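You operate a simulated robot arm through the tools that you are given. There is no shell and no other tool. Be economical: measure what you need, move in short steps, check, and stop when the job is done.

Carry out the task below with a simulated robot arm. There is one attempt and no reset: what you move stays moved.

Task
On the table top, make the dressing jar and the banded tumbler change places.
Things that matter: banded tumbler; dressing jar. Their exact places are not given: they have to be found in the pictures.

It is judged by the outcome, as a careful person would: the job done as asked, and still so three seconds after it is handed in. It fails if anything else is knocked over, pushed out of place, dropped, spilled or broken.

Robot
A 7-joint arm with a two-finger parallel gripper on a trunk, on a base that drives. Base frame: it is fixed to the floor where the robot stands at the start and does not move with it; the origin is under the middle of the robot, x ahead of it, y to its left, z up. Lengths are in m, angles in rad, forces in N, time in s.
With the tool pointing down near the work surface it reaches from about 0.2 to 0.74 m from the robot's upright axis, wherever it stands. Its first joint turns from -2.897 to 2.897 rad. Payload 1.57 kg.
The tool frame sits at the grasp point between the pads (the TCP): z along the fingers, y along the line on which they close. The tips reach 0.03 m beyond it. Largest opening 0.11 m; finger width 0.024, thickness 0.012; the body of the gripper, 0.048 by 0.112 m, starts 0.078 m behind the TCP.
Orientation is told as [roll, pitch, yaw] about the base's x, y, z axes, in that order, counted from this pose: with the fingers straight down and closing along the base's y, the tool's x points along the base's -x, its y along +y and its z along -z.

Tools
- The arm moves only by the tool servo_tool. Its argument "steps" is a list of rows, each an object of numbers (a shift or turn left out is 0, a gripper value left out holds the last): "ax", "ay", "az": the turn, a rotation vector about the tool's x, y, z in rad; "x", "y", "z": the shift along the tool's x, y, z in m; "hand": the gripper command, from -1 (shut) to 1 (fully open), values between in proportion. In form: [{"ax": .., "ay": .., "az": .., "x": .., "y": .., "z": .., "hand": ..}, ...]. A call has 1 to 10 rows; each row is the pose to reach, as a shift and turn from the pose commanded when the call began, along the tool's axes at that moment. Each row takes 0.2 s and may step no farther than 0.05 m and 0.15 rad from the row before; otherwise, or with a gripper value out of range, the whole call is refused. Where a pose cannot be reached the arm comes as near as it can. A force on the tool above 40 N (or 10 N above the force at the start of the call, whichever is more), or a blocked arm, ends the call early, and 0.2 s more pass. Each finger travels about 0.045 m/s and halts on what it meets, pressing with about 43 N; the grip force reading is that of the motor and also rises with nothing between the fingers. The clock runs only during rows and for 0.2 s after the last one: add rows that repeat a pose to give the fingers time. It gives the time, the measured TCP pose, the force on the tool (base axes), the opening and the grip force at its end, in the units of the frame above (readings bear some noise).
- Cameras (640 x 400 px; columns grow to the right, rows downward): "scene" is now at [0.0095, 0.1292, 1.5558]; the picture's right is [-0.35, -0.94, 0.00], its down [-0.73, 0.27, -0.63] and it looks along [0.59, -0.22, -0.77] (base axes); focal length 274 px, centre (320, 200). "wrist" rides on the gripper at [0.07, 0.016, -0.141] in the tool frame; the picture's right is [-0.23, 0.97, 0.00], its down [-0.86, -0.20, -0.48] and it looks along [-0.47, -0.11, 0.88] (tool axes); focal length 222 px, centre (320, 200).
- get_image(camera): a new picture of that camera. The clock stands still meanwhile.
- raise_lower(by): slides the trunk up (or, below 0, down) by that many m; the arm and the scene camera ride with it, the base frame stays. It gives what a move gives, with no picture.
- base_move(legs): drives the robot by 1 to 6 legs, each [ahead, turn to the left] in m and rad, along the robot's own axes; the way and the turn of a leg run together, so that a leg with both is an arc; at most 1.5 m and 3.142 rad a leg. The arm and the cameras ride along, it lands a little off, and it stops where it bumps. It gives what a move gives.
- turn_head(pan, tilt): turns the head with the scene camera to pan (to the left, within 2.705 rad either way) and tilt (down, from -0.506 to 1.204), counted from straight ahead of the robot. It gives what a move gives.
- probe_pixels(camera, pixels): for up to 12 pixels [column, row] of the newest picture of that camera ("zoom" is the newest enlarged one), the place [x, y, z] in the base frame of the surface seen there, good to about 0.003 m. The clock stands still meanwhile.
- inspect(camera, box): a new picture of the part [left, top, right, bottom] of that camera's present view, enlarged. The clock stands still meanwhile.
- finish_job(): hands the job in; it is judged then, once.

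Work in short steps. Measure before you move; look again where a grasp or a placing could have gone wrong, and mend it. You have 110 turns and 78 pictures in all, those below and enlarged ones among them. Open the gripper and draw the arm clear of the work before you hand the job in, unless the task says otherwise; then end with one line.

The tools are called after "Call:" as a command line: name --argument value ..., lists and objects as JSON in quotes. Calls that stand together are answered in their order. servo_tool: Moves the arm, as the interface text tells. Its arguments: {"type":"object","properties":{"steps":{"type":"array"}},"required":["steps"]} The other tools are called the same way: raise_lower (by) slides the trunk up or down; base_move (legs) drives the base; turn_head (pan, tilt) turns the head that bears the scene camera; get_image (camera) takes a picture; probe_pixels (camera, pixels) gives the place of the surface under pixels of a picture; inspect (camera, box) takes an enlarged picture of a part of a camera's view; finish_job () hands the job in.

At the start:

```text
time: 0.0
tcp_pos: [0.4641, 0.1256, 0.9986]
orientation: [0.0, 0.0, -0.001]
contact_force: [-0.2, -0.7, 0.7]
opening: 0.1099
gripper_force: 0.1
trunk travel left (down, up): [-0.5, 0.09]
robot x, y, heading: [-0.0033, 0.001, 0.001]
head pan, tilt: [-0.356, 0.885]
```

scene: 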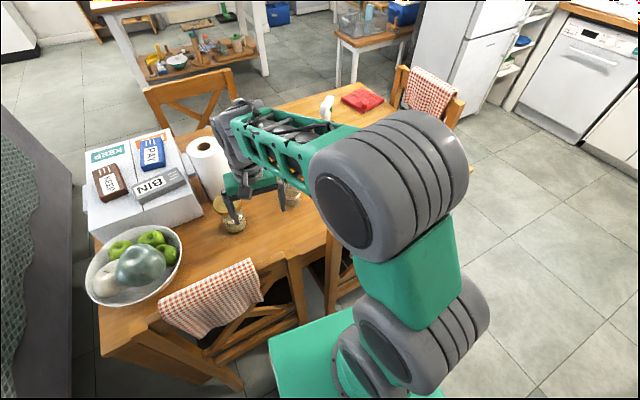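
wrist: 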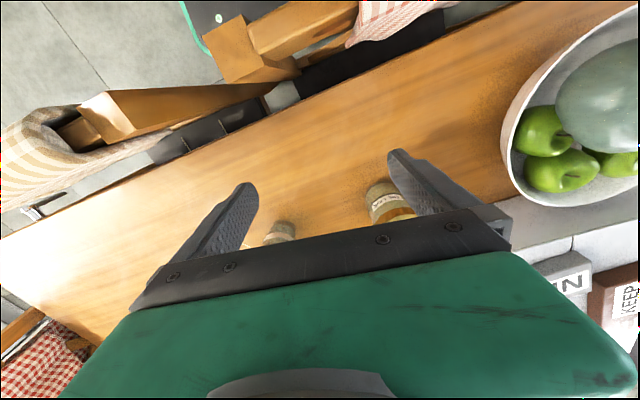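

The scene picture shows small items near (233,220) and (290,195); the arm hides part of the table. I zoom in on that area.

Call:
inspect --camera "scene" --box '[180, 130, 340, 240]'

Call:
inspect --camera "wrist" --box '[220, 140, 460, 260]'

```text
3.64 times, centred on (260, 185) of scene
```

zoom: 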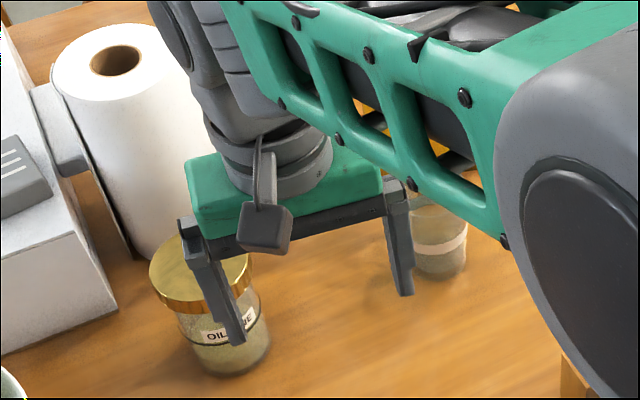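

```text
2.67 times, centred on (340, 200) of wrist
```

zoom: 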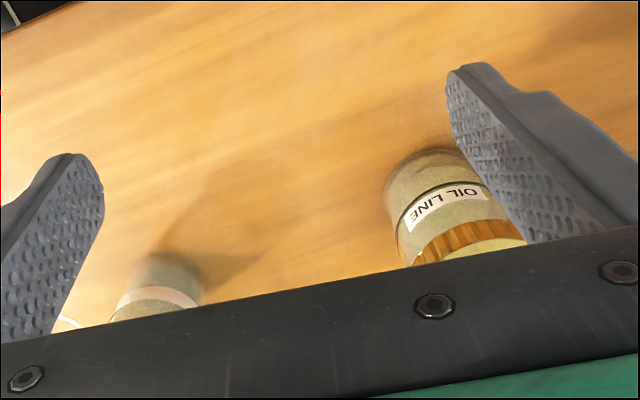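

The gold-lidded jar ("OIL LINE") and the banded tumbler are found, but the arm partly hides them. I raise the tool and swing it to the right for a free view.

Call:
servo_tool --steps '[{"z": -0.04}, {"z": -0.08}, {"z": -0.1, "y": -0.04}, {"z": -0.1, "y": -0.09}, {"z": -0.1, "y": -0.14}, {"z": -0.1, "y": -0.19}, {"z": -0.1, "y": -0.24}, {"z": -0.1, "y": -0.29}, {"z": -0.1, "y": -0.34}, {"z": -0.1, "y": -0.38}]'

Call:
get_image --camera "scene"

```text
time: 2.2
tcp_pos: [0.4658, -0.256, 1.0971]
orientation: [0.0, 0.0, 0.0]
contact_force: [-0.4, -0.3, -0.6]
opening: 0.11
gripper_force: 0.1
trunk travel left (down, up): [-0.5, 0.09]
robot x, y, heading: [0.0027, -0.0008, 0.003]
head pan, tilt: [-0.356, 0.885]
```

```text
73 pictures are left
```

scene: 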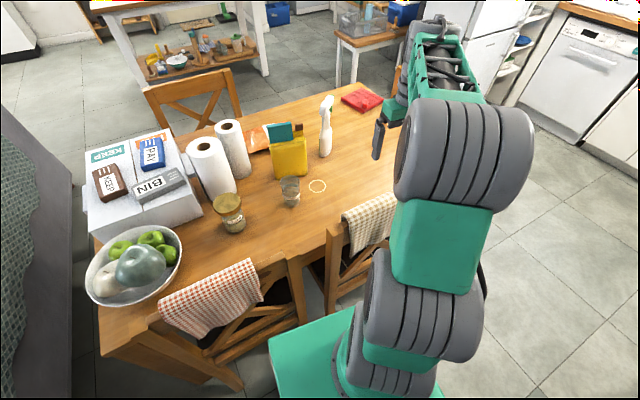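

Now the table is clear: jar near (229,213), tumbler near (290,191), and a ring mark at (317,186). I enlarge them.

Call:
inspect --camera "scene" --box '[200, 130, 360, 240]'

```text
3.64 times, centred on (280, 185) of scene
```

zoom: 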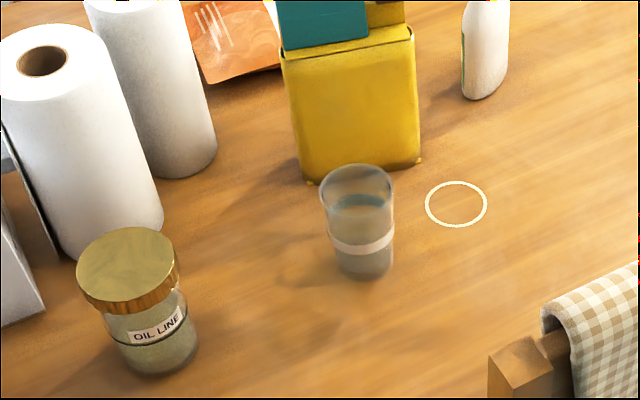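

The zoom shows the jar lid centred at (127,265), the tumbler rim centred at (357,187) with liquid inside, and the ring at (456,204). I probe these.

Call:
probe_pixels --camera "zoom" --pixels '[[127, 262], [82, 268], [174, 260], [127, 233], [155, 374], [160, 340], [362, 241], [335, 240], [390, 236], [363, 278], [357, 166], [456, 204]]'

Call:
probe_pixels --camera "zoom" --pixels '[[120, 225], [40, 240], [150, 235], [305, 180], [418, 165], [490, 95], [260, 270], [545, 320], [323, 186], [391, 186], [187, 170], [240, 345]]'

```text
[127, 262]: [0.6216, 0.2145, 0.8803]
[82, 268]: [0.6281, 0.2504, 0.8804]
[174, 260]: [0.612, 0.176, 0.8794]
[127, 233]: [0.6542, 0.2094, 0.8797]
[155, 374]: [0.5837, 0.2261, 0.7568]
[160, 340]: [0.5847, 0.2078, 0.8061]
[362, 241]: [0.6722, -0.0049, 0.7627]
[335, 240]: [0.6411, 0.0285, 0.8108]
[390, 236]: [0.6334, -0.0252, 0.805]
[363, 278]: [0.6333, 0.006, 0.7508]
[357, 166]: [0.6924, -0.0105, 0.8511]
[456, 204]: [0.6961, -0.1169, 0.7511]
```

```text
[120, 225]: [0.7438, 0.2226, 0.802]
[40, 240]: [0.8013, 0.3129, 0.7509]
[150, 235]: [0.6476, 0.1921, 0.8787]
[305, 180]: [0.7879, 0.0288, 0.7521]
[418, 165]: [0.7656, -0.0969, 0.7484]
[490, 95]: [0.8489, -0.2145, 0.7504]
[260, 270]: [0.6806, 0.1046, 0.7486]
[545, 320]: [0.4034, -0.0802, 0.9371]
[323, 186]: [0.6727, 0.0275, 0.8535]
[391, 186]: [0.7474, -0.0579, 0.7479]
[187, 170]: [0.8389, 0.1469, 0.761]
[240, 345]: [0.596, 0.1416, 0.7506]
```

Lid top centre ≈ (0.620, 0.214, 0.88), width ≈ 0.087; tumbler centre ≈ (0.665, -0.003), rim z ≈ 0.852, width ≈ 0.07. I move the open gripper high above the tumbler.

Call:
servo_tool --steps '[{"x": -0.028, "y": 0.036}, {"x": -0.056, "y": 0.072}, {"x": -0.085, "y": 0.108}, {"x": -0.113, "y": 0.144}, {"x": -0.142, "y": 0.18}, {"x": -0.17, "y": 0.216}, {"x": -0.199, "y": 0.253}, {"x": -0.199, "y": 0.253, "z": 0.05}, {"x": -0.199, "y": 0.253, "z": 0.1}, {"x": -0.199, "y": 0.253, "z": 0.1}]'

Call:
get_image --camera "wrist"

Call:
get_image --camera "scene"

```text
time: 4.4
tcp_pos: [0.6643, -0.0018, 0.9994]
orientation: [0.002, 0.001, 0.0]
contact_force: [0.7, 0.0, -0.2]
opening: 0.1097
gripper_force: 0.2
trunk travel left (down, up): [-0.5, 0.09]
robot x, y, heading: [0.0046, -0.0015, -0.001]
head pan, tilt: [-0.356, 0.885]
```

```text
71 pictures are left
```

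wrist: 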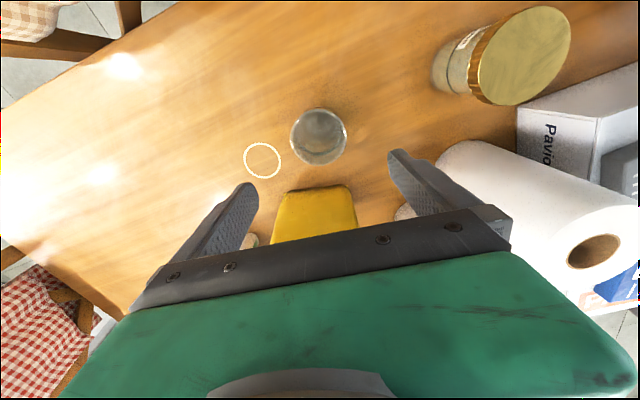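

```text
70 pictures are left
```

scene: 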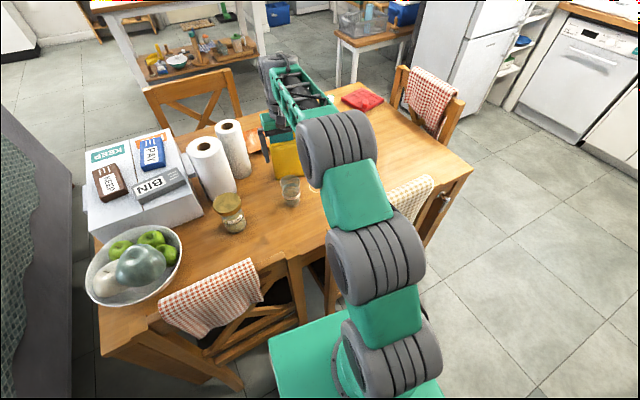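

The wrist view shows the tumbler rim at (318,136) and jar at (524,55). I probe both for a second measurement.

Call:
probe_pixels --camera "wrist" --pixels '[[291, 137], [346, 136], [320, 109], [318, 163], [524, 57], [500, 100], [560, 20], [262, 160], [345, 188], [460, 145], [480, 70], [568, 50]]'

Call:
inspect --camera "wrist" --box '[250, 90, 400, 190]'

```text
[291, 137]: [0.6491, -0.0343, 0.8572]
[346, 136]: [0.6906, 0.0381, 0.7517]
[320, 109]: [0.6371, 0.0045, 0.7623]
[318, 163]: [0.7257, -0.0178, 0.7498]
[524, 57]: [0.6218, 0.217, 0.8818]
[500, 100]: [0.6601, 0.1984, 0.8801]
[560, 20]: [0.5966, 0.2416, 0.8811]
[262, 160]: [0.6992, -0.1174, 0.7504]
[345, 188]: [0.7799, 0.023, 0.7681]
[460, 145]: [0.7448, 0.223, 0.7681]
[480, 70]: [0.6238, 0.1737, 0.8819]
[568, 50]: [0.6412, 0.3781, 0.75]
```

```text
4.00 times, centred on (325, 140) of wrist
```

zoom: 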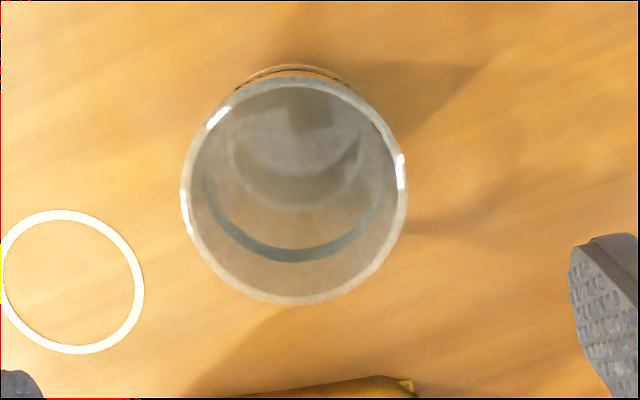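

Both views give the tumbler centre at ≈ (0.661, -0.003). I descend open around it to TCP z ≈ 0.80.

Call:
servo_tool --steps '[{"x": 0.003, "z": 0.04}, {"x": 0.003, "y": -0.001, "z": 0.08}, {"x": 0.003, "y": -0.001, "z": 0.12}, {"x": 0.003, "y": -0.001, "z": 0.15}, {"x": 0.003, "y": -0.001, "z": 0.175}, {"x": 0.003, "y": -0.001, "z": 0.2}, {"x": 0.003, "y": -0.001, "z": 0.2}]'

Call:
inspect --camera "scene" --box '[220, 120, 360, 220]'

Call:
get_image --camera "wrist"

```text
time: 6.0
tcp_pos: [0.6614, -0.003, 0.7994]
orientation: [0.0, 0.0, 0.001]
contact_force: [0.1, -0.5, 0.1]
opening: 0.1099
gripper_force: 0.0
trunk travel left (down, up): [-0.5, 0.09]
robot x, y, heading: [0.0011, -0.0002, 0.002]
head pan, tilt: [-0.356, 0.885]
```

```text
4.00 times, centred on (290, 170) of scene
```

zoom: 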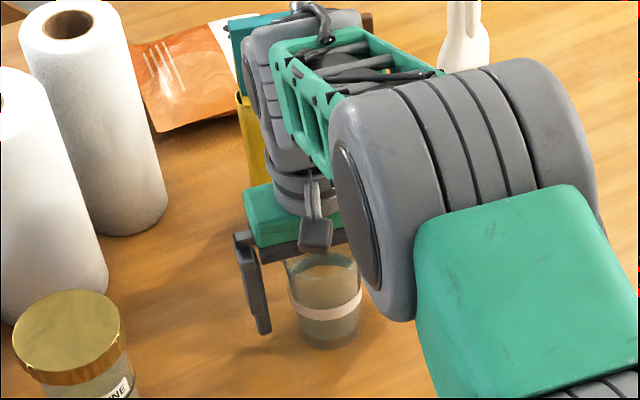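

```text
67 pictures are left
```

wrist: 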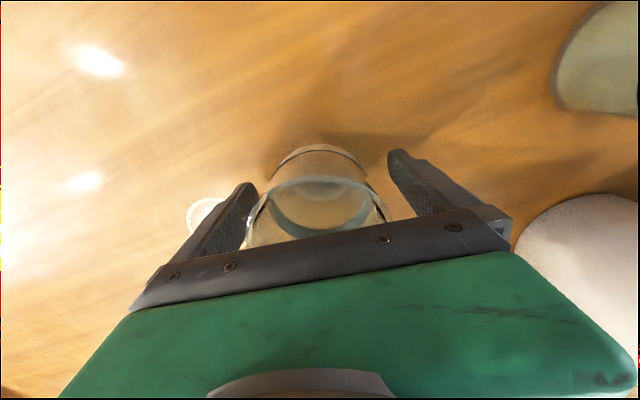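

The tumbler stands between the fingers, well centred. I close moderately (commanding a bit less than its width) and read the force.

Call:
servo_tool --steps '[{"hand": 0.4}, {"hand": 0.2}, {"hand": 0.0}, {"hand": 0.0}, {"hand": 0.0}, {"hand": 0.0}]'

```text
time: 7.4
tcp_pos: [0.6612, -0.0025, 0.7998]
orientation: [0.0, -0.001, 0.0]
contact_force: [0.2, 0.9, 0.0]
opening: 0.0711
gripper_force: 43.2
trunk travel left (down, up): [-0.5, 0.09]
robot x, y, heading: [-0.001, 0.0003, 0.001]
head pan, tilt: [-0.356, 0.885]
```

The grip holds at opening 0.071 with 43 N. I lift gently by 0.06 m.

Call:
servo_tool --steps '[{"z": -0.01}, {"z": -0.02}, {"z": -0.035}, {"z": -0.05}, {"z": -0.06}, {"z": -0.06}]'

Call:
get_image --camera "wrist"

```text
time: 8.8
tcp_pos: [0.661, -0.0025, 0.8593]
orientation: [0.0, -0.001, -0.001]
contact_force: [0.3, -0.4, -3.2]
opening: 0.0712
gripper_force: 42.8
trunk travel left (down, up): [-0.5, 0.09]
robot x, y, heading: [0.0001, -0.0005, -0.004]
head pan, tilt: [-0.356, 0.885]
```

```text
66 pictures are left
```

wrist: 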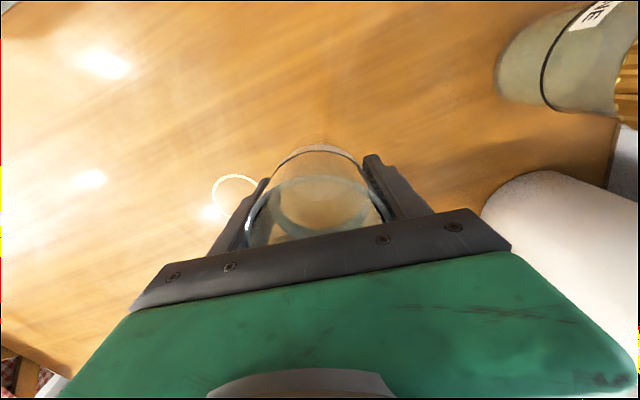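

It is lifted, about 3 N of weight. I carry it smoothly to a free spot at about (0.64, -0.15).

Call:
servo_tool --steps '[{"x": 0.001, "y": -0.007}, {"x": 0.003, "y": -0.02}, {"x": 0.006, "y": -0.04}, {"x": 0.009, "y": -0.062}, {"x": 0.012, "y": -0.085}, {"x": 0.015, "y": -0.107}, {"x": 0.018, "y": -0.127}, {"x": 0.02, "y": -0.14}, {"x": 0.021, "y": -0.147}, {"x": 0.021, "y": -0.147}]'

Call:
get_image --camera "scene"

Call:
get_image --camera "wrist"

```text
time: 11.0
tcp_pos: [0.6411, -0.1497, 0.8579]
orientation: [-0.001, 0.0, 0.0]
contact_force: [0.6, -0.7, -2.0]
opening: 0.0712
gripper_force: 43.1
trunk travel left (down, up): [-0.5, 0.09]
robot x, y, heading: [0.002, 0.0005, 0.002]
head pan, tilt: [-0.356, 0.885]
```

```text
65 pictures are left
```

scene: 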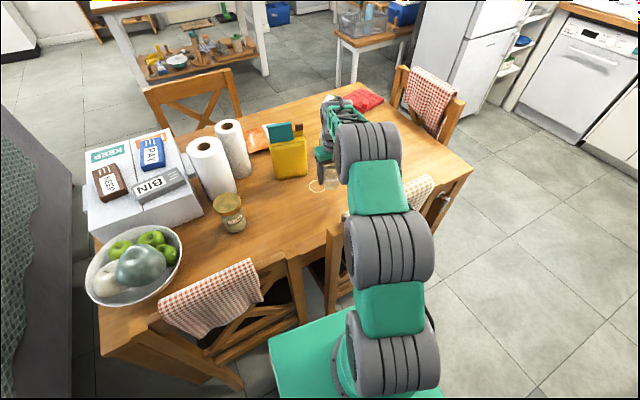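

```text
64 pictures are left
```

wrist: 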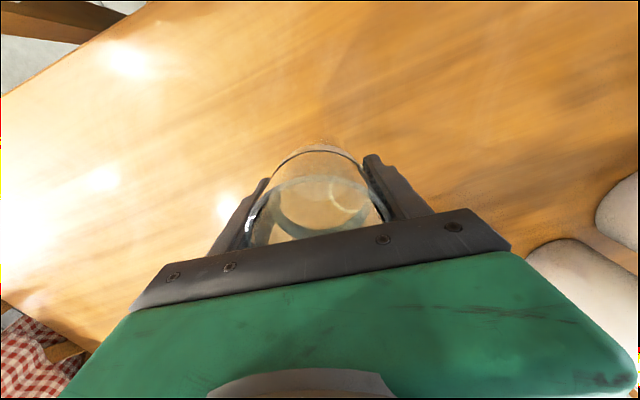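

The spot is free table. I lower to the pick height (0.800).

Call:
servo_tool --steps '[{"z": 0.01}, {"z": 0.025}, {"z": 0.04}, {"z": 0.05}, {"z": 0.055}, {"z": 0.0585}, {"z": 0.0585}]'

```text
time: 12.6
tcp_pos: [0.6411, -0.1478, 0.8]
orientation: [0.0, -0.002, 0.0]
contact_force: [-0.6, 0.7, -2.7]
opening: 0.0711
gripper_force: 42.8
trunk travel left (down, up): [-0.5, 0.09]
robot x, y, heading: [-0.003, -0.0027, 0.001]
head pan, tilt: [-0.356, 0.885]
```

Force still shows the weight, so it hangs a hair above the table; I go down another millimetre or two.

Call:
servo_tool --steps '[{"z": 0.001}, {"z": 0.002}, {"z": 0.002}]'

```text
time: 13.4
tcp_pos: [0.6407, -0.1489, 0.7981]
orientation: [0.001, -0.004, 0.001]
contact_force: [-0.5, 0.7, 3.0]
opening: 0.0709
gripper_force: 42.9
trunk travel left (down, up): [-0.5, 0.09]
robot x, y, heading: [0.0038, -0.0054, -0.003]
head pan, tilt: [-0.356, 0.885]
```

The force turned to +3 N: it stands on the table. I open slowly, then rise.

Call:
servo_tool --steps '[{"hand": 0.4}, {"hand": 0.6}, {"hand": 1.0}, {"hand": 1.0}, {"hand": 1.0}, {"hand": 1.0, "z": -0.03}, {"hand": 1.0, "z": -0.07}, {"hand": 1.0, "z": -0.12}, {"hand": 1.0, "z": -0.17}, {"hand": 1.0, "z": -0.21}]'

Call:
get_image --camera "wrist"

```text
time: 15.6
tcp_pos: [0.6404, -0.1505, 1.0089]
orientation: [-0.001, 0.001, 0.0]
contact_force: [-0.3, 0.3, -0.4]
opening: 0.11
gripper_force: 0.1
trunk travel left (down, up): [-0.5, 0.09]
robot x, y, heading: [0.0008, 0.0022, 0.003]
head pan, tilt: [-0.356, 0.885]
```

```text
63 pictures are left
```

wrist: 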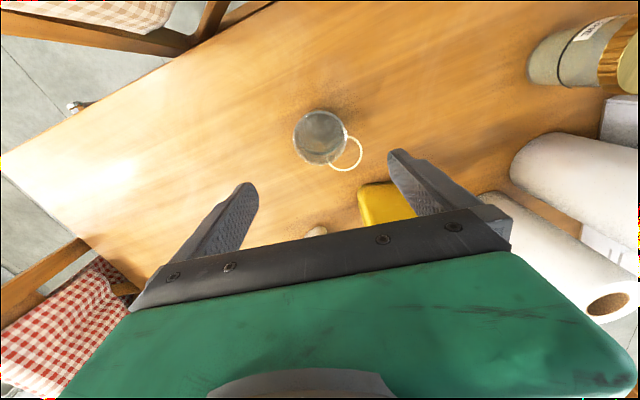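

The tumbler stands upright. I move across at height to above the jar at (0.620, 0.214).

Call:
servo_tool --steps '[{"x": 0.002, "y": 0.035}, {"x": 0.005, "y": 0.08}, {"x": 0.008, "y": 0.125}, {"x": 0.011, "y": 0.17}, {"x": 0.013, "y": 0.215}, {"x": 0.015, "y": 0.26}, {"x": 0.017, "y": 0.3}, {"x": 0.019, "y": 0.335}, {"x": 0.02, "y": 0.3645}, {"x": 0.02, "y": 0.3645}]'

Call:
get_image --camera "wrist"

Call:
get_image --camera "scene"

```text
time: 17.8
tcp_pos: [0.6198, 0.2154, 1.0076]
orientation: [0.0, 0.0, 0.0]
contact_force: [-0.1, 0.9, 0.0]
opening: 0.1099
gripper_force: 0.1
trunk travel left (down, up): [-0.5, 0.09]
robot x, y, heading: [-0.0018, -0.0032, 0.0]
head pan, tilt: [-0.356, 0.885]
```

```text
62 pictures are left
```

wrist: 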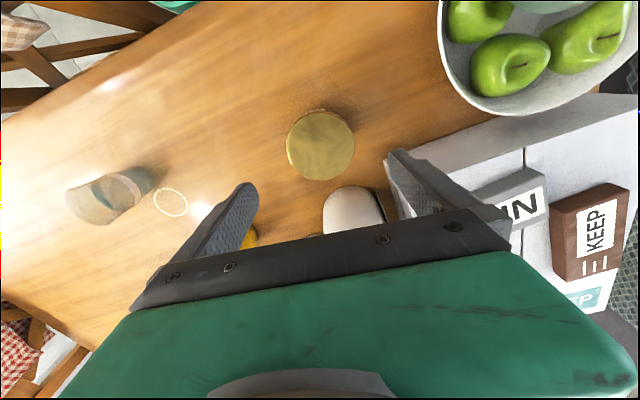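

```text
61 pictures are left
```

scene: 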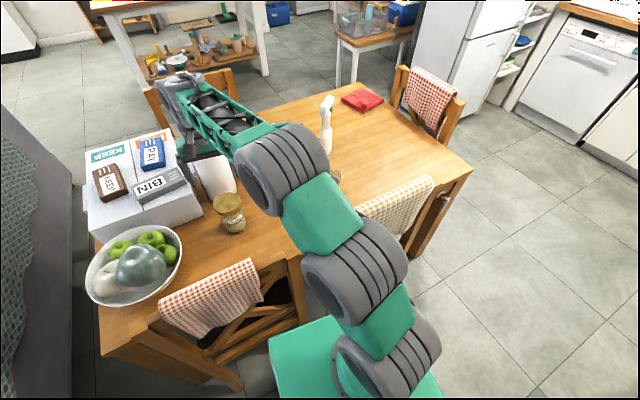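

The lid is at (321,145) in the wrist view; a white box and a paper roll are near the left finger. I probe lid edges, box corner and roll.

Call:
probe_pixels --camera "wrist" --pixels '[[290, 147], [351, 142], [320, 113], [323, 176], [321, 145], [390, 155], [400, 170], [420, 150], [352, 190], [440, 140], [335, 215], [460, 150]]'

Call:
inspect --camera "wrist" --box '[270, 90, 460, 210]'

Call:
inspect --camera "scene" --box '[150, 110, 290, 240]'

```text
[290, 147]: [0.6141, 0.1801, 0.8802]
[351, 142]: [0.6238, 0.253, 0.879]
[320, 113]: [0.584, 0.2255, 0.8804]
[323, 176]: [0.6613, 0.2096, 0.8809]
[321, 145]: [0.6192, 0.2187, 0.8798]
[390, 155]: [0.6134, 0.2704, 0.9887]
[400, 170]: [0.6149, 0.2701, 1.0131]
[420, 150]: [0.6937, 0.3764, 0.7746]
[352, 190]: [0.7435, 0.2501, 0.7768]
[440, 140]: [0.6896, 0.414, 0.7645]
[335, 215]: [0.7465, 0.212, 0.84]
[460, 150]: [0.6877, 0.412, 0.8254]
```

```text
3.33 times, centred on (365, 150) of wrist
```

zoom: 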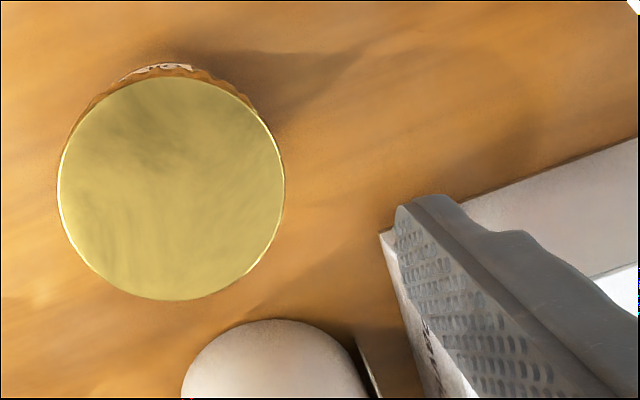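

```text
3.08 times, centred on (220, 175) of scene
```

zoom: 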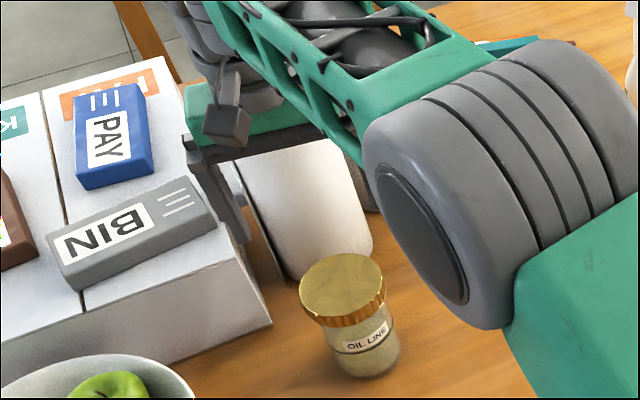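

Lid centre ≈ (0.621, 0.217), width ≈ 0.078; box (x≥0.69, y≥0.37) and roll (x≥0.744) are clear. I descend to TCP z ≈ 0.813, leaving ~1 cm between palm and lid.

Call:
servo_tool --steps '[{"x": -0.001, "y": 0.002, "z": 0.04}, {"x": -0.001, "y": 0.002, "z": 0.08}, {"x": -0.001, "y": 0.002, "z": 0.11}, {"x": -0.001, "y": 0.002, "z": 0.135}, {"x": -0.001, "y": 0.002, "z": 0.16}, {"x": -0.001, "y": 0.002, "z": 0.18}, {"x": -0.001, "y": 0.002, "z": 0.195}, {"x": -0.001, "y": 0.002, "z": 0.195}]'

Call:
inspect --camera "scene" --box '[170, 130, 290, 240]'

```text
time: 19.6
tcp_pos: [0.6222, 0.2156, 0.8123]
orientation: [0.001, -0.002, 0.001]
contact_force: [0.6, 0.8, -0.1]
opening: 0.1101
gripper_force: 0.1
trunk travel left (down, up): [-0.5, 0.09]
robot x, y, heading: [-0.0014, -0.0004, 0.004]
head pan, tilt: [-0.356, 0.885]
```

```text
3.64 times, centred on (230, 185) of scene
```

zoom: 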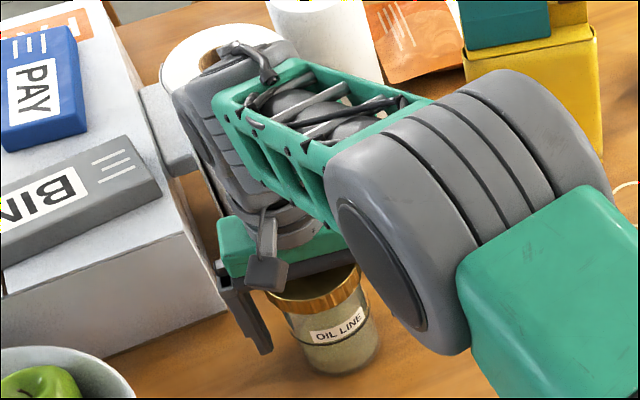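

The jar sits between the fingers, no contact force. I close on it.

Call:
servo_tool --steps '[{"hand": 0.5}, {"hand": 0.3}, {"hand": 0.1}, {"hand": 0.1}, {"hand": 0.1}, {"hand": 0.1}]'

Call:
get_image --camera "wrist"

```text
time: 21.0
tcp_pos: [0.6212, 0.2168, 0.8136]
orientation: [-0.001, 0.0, 0.0]
contact_force: [0.0, -1.7, 1.8]
opening: 0.0833
gripper_force: 43.4
trunk travel left (down, up): [-0.5, 0.09]
robot x, y, heading: [0.0009, 0.0012, 0.003]
head pan, tilt: [-0.356, 0.885]
```

```text
57 pictures are left
```

wrist: 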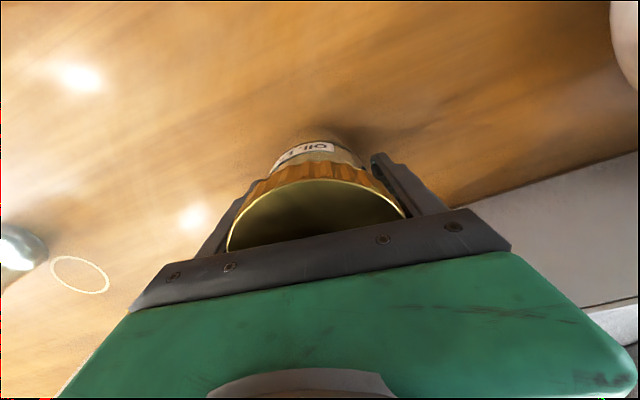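

Opening 0.083 suggests the fingers hold the lid's rim. I lift just 5 mm and check that the whole jar comes along.

Call:
servo_tool --steps '[{"z": -0.002}, {"z": -0.004}, {"z": -0.006}, {"z": -0.006}]'

Call:
inspect --camera "scene" --box '[170, 130, 290, 240]'

Call:
inspect --camera "wrist" --box '[210, 110, 430, 260]'

```text
time: 22.0
tcp_pos: [0.6216, 0.2175, 0.819]
orientation: [0.0, 0.001, 0.001]
contact_force: [0.0, -0.1, -4.8]
opening: 0.0833
gripper_force: 43.5
trunk travel left (down, up): [-0.5, 0.09]
robot x, y, heading: [-0.0049, 0.0029, -0.001]
head pan, tilt: [-0.356, 0.885]
```

```text
3.64 times, centred on (230, 185) of scene
```

zoom: 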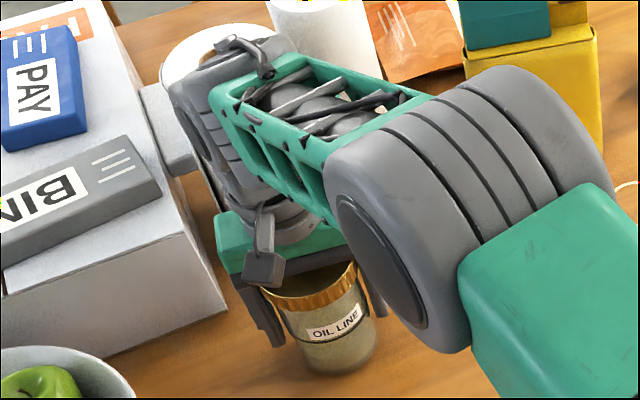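

```text
2.67 times, centred on (320, 185) of wrist
```

zoom: 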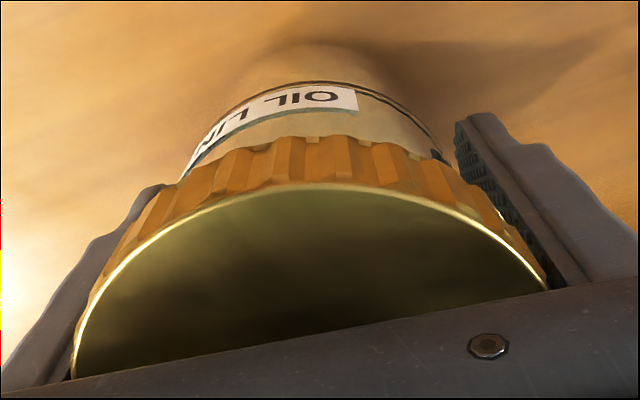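

The force shows ~4.8 N, consistent with the whole jar hanging from its lid. I lift on slowly to 0.04 m and check again.

Call:
servo_tool --steps '[{"z": -0.005}, {"z": -0.012}, {"z": -0.02}, {"z": -0.028}, {"z": -0.034}, {"z": -0.034}]'

Call:
inspect --camera "scene" --box '[170, 130, 290, 240]'

```text
time: 23.4
tcp_pos: [0.6212, 0.2166, 0.8521]
orientation: [0.0, -0.002, 0.001]
contact_force: [0.7, 0.7, -4.3]
opening: 0.0831
gripper_force: 42.6
trunk travel left (down, up): [-0.5, 0.09]
robot x, y, heading: [-0.0012, 0.0014, 0.005]
head pan, tilt: [-0.356, 0.885]
```

```text
3.64 times, centred on (230, 185) of scene
```

zoom: 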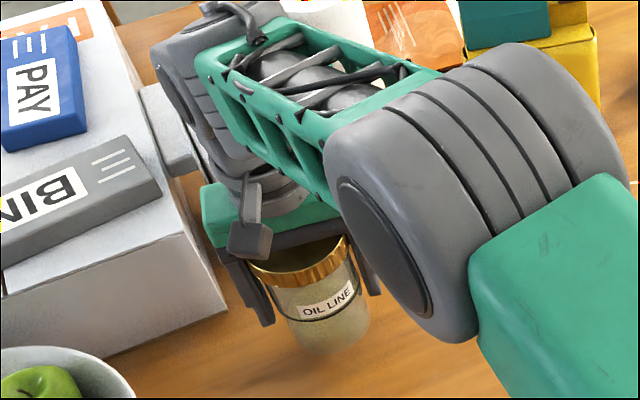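

The whole jar rises level. I carry it smoothly to the tumbler's old place (0.661, -0.003).

Call:
servo_tool --steps '[{"x": -0.002, "y": -0.01}, {"x": -0.006, "y": -0.032}, {"x": -0.012, "y": -0.062}, {"x": -0.018, "y": -0.096}, {"x": -0.024, "y": -0.13}, {"x": -0.03, "y": -0.163}, {"x": -0.035, "y": -0.19}, {"x": -0.038, "y": -0.209}, {"x": -0.04, "y": -0.2195}, {"x": -0.04, "y": -0.2195}]'

Call:
servo_tool --steps '[{"z": 0.006}, {"z": 0.015}, {"z": 0.024}, {"z": 0.031}, {"z": 0.035}, {"z": 0.037}, {"z": 0.037}]'

```text
time: 25.6
tcp_pos: [0.661, -0.002, 0.852]
orientation: [-0.001, 0.0, 0.001]
contact_force: [-0.7, 0.5, -4.3]
opening: 0.0832
gripper_force: 43.5
trunk travel left (down, up): [-0.5, 0.09]
robot x, y, heading: [0.0018, 0.0017, 0.001]
head pan, tilt: [-0.356, 0.885]
```

```text
time: 27.2
tcp_pos: [0.6618, -0.0031, 0.8154]
orientation: [0.0, 0.0, 0.0]
contact_force: [-0.2, -0.7, -4.1]
opening: 0.0829
gripper_force: 43.2
trunk travel left (down, up): [-0.5, 0.09]
robot x, y, heading: [0.0017, 0.0003, -0.0]
head pan, tilt: [-0.356, 0.885]
```

Nearly down, weight still hanging; I lower the last millimetres until the table takes it.

Call:
servo_tool --steps '[{"z": 0.001}, {"z": 0.002}, {"z": 0.003}, {"z": 0.003}]'

```text
time: 28.2
tcp_pos: [0.6616, -0.0028, 0.8125]
orientation: [-0.001, -0.002, 0.0]
contact_force: [-0.3, -0.8, -1.3]
opening: 0.0827
gripper_force: 42.7
trunk travel left (down, up): [-0.5, 0.09]
robot x, y, heading: [0.0014, -0.001, 0.002]
head pan, tilt: [-0.356, 0.885]
```

The table now bears most of it; half a millimetre more, then open and rise.

Call:
servo_tool --steps '[{"z": 0.0007}, {"z": 0.0007, "hand": 0.6}, {"z": 0.0007, "hand": 0.8}, {"z": 0.0007, "hand": 1.0}, {"z": 0.0007, "hand": 1.0}, {"z": -0.03, "hand": 1.0}, {"z": -0.07, "hand": 1.0}, {"z": -0.115, "hand": 1.0}, {"z": -0.16, "hand": 1.0}, {"z": -0.195, "hand": 1.0}]'

Call:
get_image --camera "wrist"

```text
time: 30.4
tcp_pos: [0.6621, -0.0022, 1.0088]
orientation: [0.0, 0.0, -0.001]
contact_force: [-0.3, -0.3, -0.1]
opening: 0.1101
gripper_force: 0.1
trunk travel left (down, up): [-0.5, 0.09]
robot x, y, heading: [0.0001, -0.0007, -0.001]
head pan, tilt: [-0.356, 0.885]
```

```text
53 pictures are left
```

wrist: 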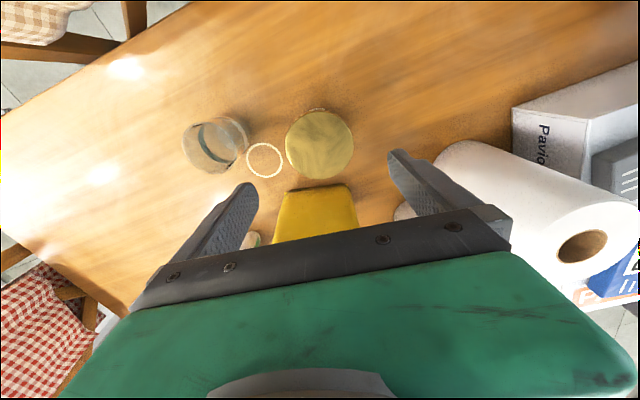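

The jar stands in the tumbler's old place. I go over the tumbler at (0.641, -0.149).

Call:
servo_tool --steps '[{"x": 0.007, "y": -0.045}, {"x": 0.014, "y": -0.09}, {"x": 0.02, "y": -0.13}, {"x": 0.021, "y": -0.147}, {"x": 0.021, "y": -0.147}]'

Call:
get_image --camera "wrist"

```text
time: 31.6
tcp_pos: [0.6409, -0.1496, 1.0089]
orientation: [-0.002, 0.0, 0.0]
contact_force: [0.4, 0.2, 0.1]
opening: 0.1099
gripper_force: 0.1
trunk travel left (down, up): [-0.5, 0.09]
robot x, y, heading: [-0.0039, 0.0032, 0.003]
head pan, tilt: [-0.356, 0.885]
```

```text
52 pictures are left
```

wrist: 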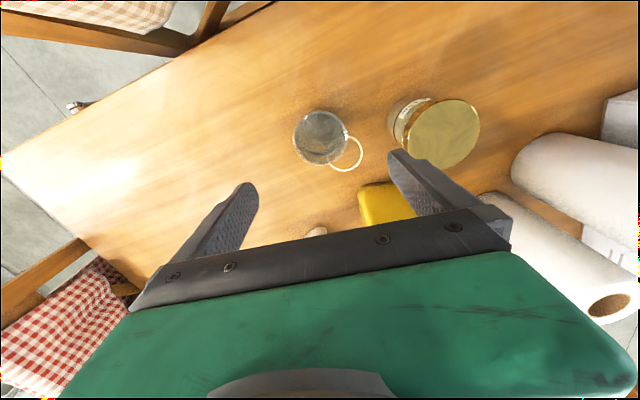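

The tumbler rim is at (319,137), same view as after release. I descend by 0.21 m and grip.

Call:
servo_tool --steps '[{"z": 0.04}, {"z": 0.08}, {"z": 0.12}, {"z": 0.155}, {"z": 0.185}, {"z": 0.205}, {"z": 0.21}, {"z": 0.21}]'

Call:
servo_tool --steps '[{"hand": 0.4}, {"hand": 0.2}, {"hand": 0.0}, {"hand": 0.0}, {"hand": 0.0}, {"hand": 0.0}]'

```text
time: 33.4
tcp_pos: [0.6403, -0.1493, 0.797]
orientation: [-0.001, 0.0, 0.0]
contact_force: [-0.6, 0.4, 0.5]
opening: 0.1101
gripper_force: 0.0
trunk travel left (down, up): [-0.5, 0.09]
robot x, y, heading: [0.002, -0.0023, -0.001]
head pan, tilt: [-0.356, 0.885]
```

```text
time: 34.8
tcp_pos: [0.6414, -0.1497, 0.7982]
orientation: [0.001, 0.0, -0.001]
contact_force: [-0.3, 0.4, -0.7]
opening: 0.0713
gripper_force: 43.1
trunk travel left (down, up): [-0.5, 0.09]
robot x, y, heading: [0.0003, -0.0024, 0.0]
head pan, tilt: [-0.356, 0.885]
```

Gripped at 0.071. I lift 0.20 m so as to pass well over the jar (top 0.88).

Call:
servo_tool --steps '[{"z": -0.008}, {"z": -0.025}, {"z": -0.05}, {"z": -0.078}, {"z": -0.108}, {"z": -0.138}, {"z": -0.165}, {"z": -0.187}, {"z": -0.2}, {"z": -0.2}]'

Call:
get_image --camera "wrist"

```text
time: 37.0
tcp_pos: [0.6412, -0.1505, 0.997]
orientation: [0.001, 0.0, 0.001]
contact_force: [-0.7, -0.1, -1.9]
opening: 0.0712
gripper_force: 42.5
trunk travel left (down, up): [-0.5, 0.09]
robot x, y, heading: [0.0001, 0.0027, -0.002]
head pan, tilt: [-0.356, 0.885]
```

```text
51 pictures are left
```

wrist: 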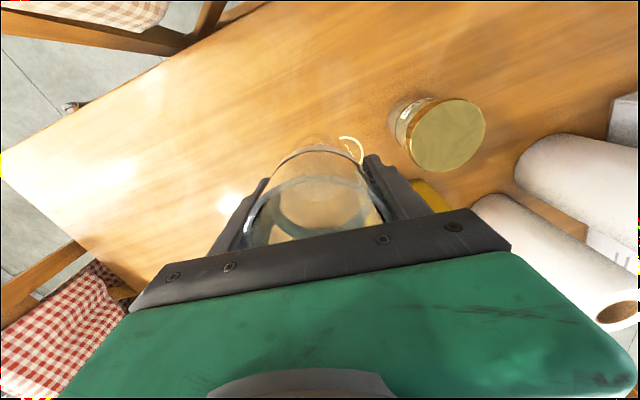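

Held firmly and level. I carry it across in two smooth stretches toward (0.621, 0.217).

Call:
servo_tool --steps '[{"x": 0.001, "y": 0.007}, {"x": 0.003, "y": 0.022}, {"x": 0.005, "y": 0.044}, {"x": 0.007, "y": 0.07}, {"x": 0.008, "y": 0.097}, {"x": 0.009, "y": 0.124}, {"x": 0.01, "y": 0.148}, {"x": 0.01, "y": 0.167}, {"x": 0.01, "y": 0.18}, {"x": 0.01, "y": 0.183}]'

Call:
servo_tool --steps '[{"x": 0.001, "y": 0.007}, {"x": 0.003, "y": 0.022}, {"x": 0.005, "y": 0.044}, {"x": 0.007, "y": 0.07}, {"x": 0.008, "y": 0.097}, {"x": 0.009, "y": 0.124}, {"x": 0.01, "y": 0.148}, {"x": 0.01, "y": 0.168}, {"x": 0.01, "y": 0.181}, {"x": 0.01, "y": 0.184}]'

Call:
get_image --camera "scene"

```text
time: 39.2
tcp_pos: [0.6308, 0.0339, 0.9976]
orientation: [-0.001, 0.001, 0.0]
contact_force: [-0.8, -0.1, -2.2]
opening: 0.0712
gripper_force: 43.4
trunk travel left (down, up): [-0.5, 0.09]
robot x, y, heading: [-0.0027, 0.0038, -0.0]
head pan, tilt: [-0.356, 0.885]
```

```text
time: 41.4
tcp_pos: [0.6201, 0.2188, 0.9979]
orientation: [0.0, 0.001, 0.0]
contact_force: [0.4, -0.1, -3.2]
opening: 0.0709
gripper_force: 42.8
trunk travel left (down, up): [-0.5, 0.09]
robot x, y, heading: [-0.0003, -0.0021, 0.001]
head pan, tilt: [-0.356, 0.885]
```

```text
50 pictures are left
```

scene: 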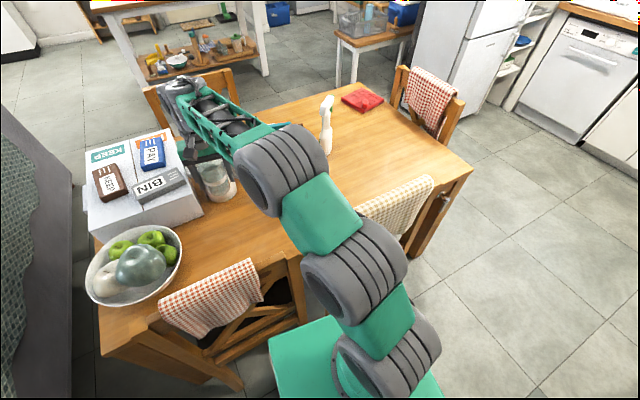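

The tumbler hangs above the jar's old place. I lower it to just above the table.

Call:
servo_tool --steps '[{"z": 0.01}, {"z": 0.03}, {"z": 0.06}, {"z": 0.09}, {"z": 0.12}, {"z": 0.15}, {"z": 0.174}, {"z": 0.19}, {"z": 0.197}, {"z": 0.197}]'

```text
time: 43.6
tcp_pos: [0.6197, 0.2167, 0.801]
orientation: [0.0, 0.0, -0.001]
contact_force: [0.2, -0.3, -2.5]
opening: 0.071
gripper_force: 42.8
trunk travel left (down, up): [-0.5, 0.09]
robot x, y, heading: [-0.0009, -0.0025, -0.003]
head pan, tilt: [-0.356, 0.885]
```

Last millimetres down until contact.

Call:
servo_tool --steps '[{"z": 0.001}, {"z": 0.002}, {"z": 0.003}, {"z": 0.003}]'

```text
time: 44.6
tcp_pos: [0.6205, 0.2177, 0.7984]
orientation: [-0.001, 0.001, 0.0]
contact_force: [-0.2, -1.0, -2.1]
opening: 0.0711
gripper_force: 43.1
trunk travel left (down, up): [-0.5, 0.09]
robot x, y, heading: [-0.0003, 0.0022, 0.002]
head pan, tilt: [-0.356, 0.885]
```

It may still hang slightly (-2.1 N); a little further.

Call:
servo_tool --steps '[{"z": 0.0005}, {"z": 0.001}, {"z": 0.001}]'

```text
time: 45.4
tcp_pos: [0.6197, 0.2171, 0.7981]
orientation: [0.001, -0.002, 0.001]
contact_force: [-0.7, -2.4, 4.9]
opening: 0.071
gripper_force: 42.8
trunk travel left (down, up): [-0.5, 0.09]
robot x, y, heading: [-0.0006, -0.0003, -0.002]
head pan, tilt: [-0.356, 0.885]
```

It is on the table (+4.9 N). I open slowly and rise straight up.

Call:
servo_tool --steps '[{"hand": 0.4}, {"hand": 0.6}, {"hand": 1.0}, {"hand": 1.0}, {"hand": 1.0}, {"hand": 1.0, "z": -0.03}, {"hand": 1.0, "z": -0.07}, {"hand": 1.0, "z": -0.12}, {"hand": 1.0, "z": -0.17}, {"hand": 1.0, "z": -0.22}]'

Call:
get_image --camera "wrist"

```text
time: 47.6
tcp_pos: [0.6203, 0.2169, 1.018]
orientation: [0.0, 0.0, -0.001]
contact_force: [0.8, -0.7, 0.3]
opening: 0.11
gripper_force: 0.0
trunk travel left (down, up): [-0.5, 0.09]
robot x, y, heading: [-0.002, 0.0025, 0.003]
head pan, tilt: [-0.356, 0.885]
```

```text
49 pictures are left
```

wrist: 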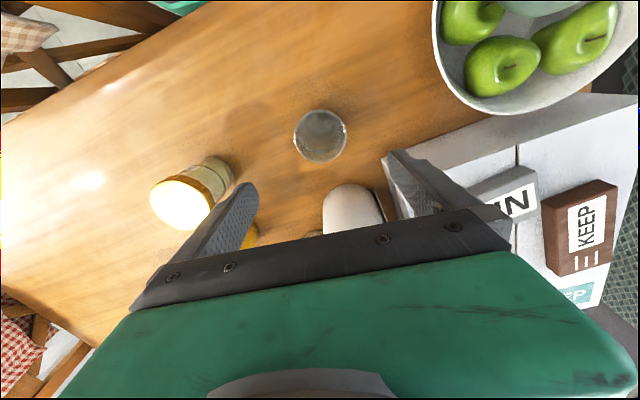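

The tumbler stands at the jar's old place. I draw the arm up, back and to the right, then check.

Call:
servo_tool --steps '[{"z": -0.04}, {"z": -0.08}, {"z": -0.08, "x": 0.03, "y": -0.035}, {"z": -0.08, "x": 0.06, "y": -0.07}, {"z": -0.08, "x": 0.08, "y": -0.11}, {"z": -0.08, "x": 0.1, "y": -0.15}, {"z": -0.08, "x": 0.115, "y": -0.195}, {"z": -0.08, "x": 0.125, "y": -0.24}, {"z": -0.08, "x": 0.135, "y": -0.285}, {"z": -0.08, "x": 0.14, "y": -0.33}]'

Call:
servo_tool --steps '[{"y": -0.04}, {"y": -0.08}, {"y": -0.12}, {"y": -0.14}]'

Call:
get_image --camera "scene"

Call:
inspect --camera "scene" --box '[200, 130, 360, 240]'

Call:
probe_pixels --camera "zoom" --pixels '[[360, 170], [155, 320]]'

```text
time: 49.8
tcp_pos: [0.48, -0.1131, 1.0976]
orientation: [-0.001, -0.001, 0.0]
contact_force: [-0.3, -0.2, 0.4]
opening: 0.1101
gripper_force: 0.1
trunk travel left (down, up): [-0.5, 0.09]
robot x, y, heading: [-0.0043, -0.0038, 0.001]
head pan, tilt: [-0.356, 0.885]
```

```text
time: 50.8
tcp_pos: [0.4797, -0.2529, 1.0991]
orientation: [-0.001, 0.001, 0.002]
contact_force: [-0.3, -0.6, -0.3]
opening: 0.1097
gripper_force: 0.1
trunk travel left (down, up): [-0.5, 0.09]
robot x, y, heading: [-0.0006, 0.0005, 0.001]
head pan, tilt: [-0.356, 0.885]
```

```text
48 pictures are left
```

scene: 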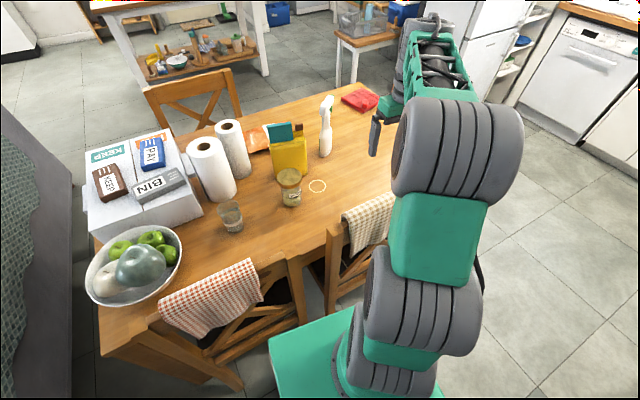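

```text
3.64 times, centred on (280, 185) of scene
```

zoom: 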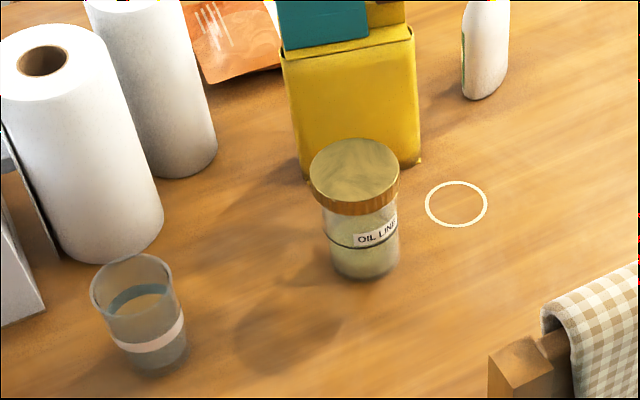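

```text
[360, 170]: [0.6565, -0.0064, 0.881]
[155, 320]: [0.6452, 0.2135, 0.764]
```

Both stand upright in each other's old places, everything else is unmoved, and the arm is clear with the gripper open. I hand in.

Call:
finish_job

```text
The job is handed in.
```

The dressing jar and the banded tumbler have changed places; both stand upright, nothing else was moved, and the job is handed in.
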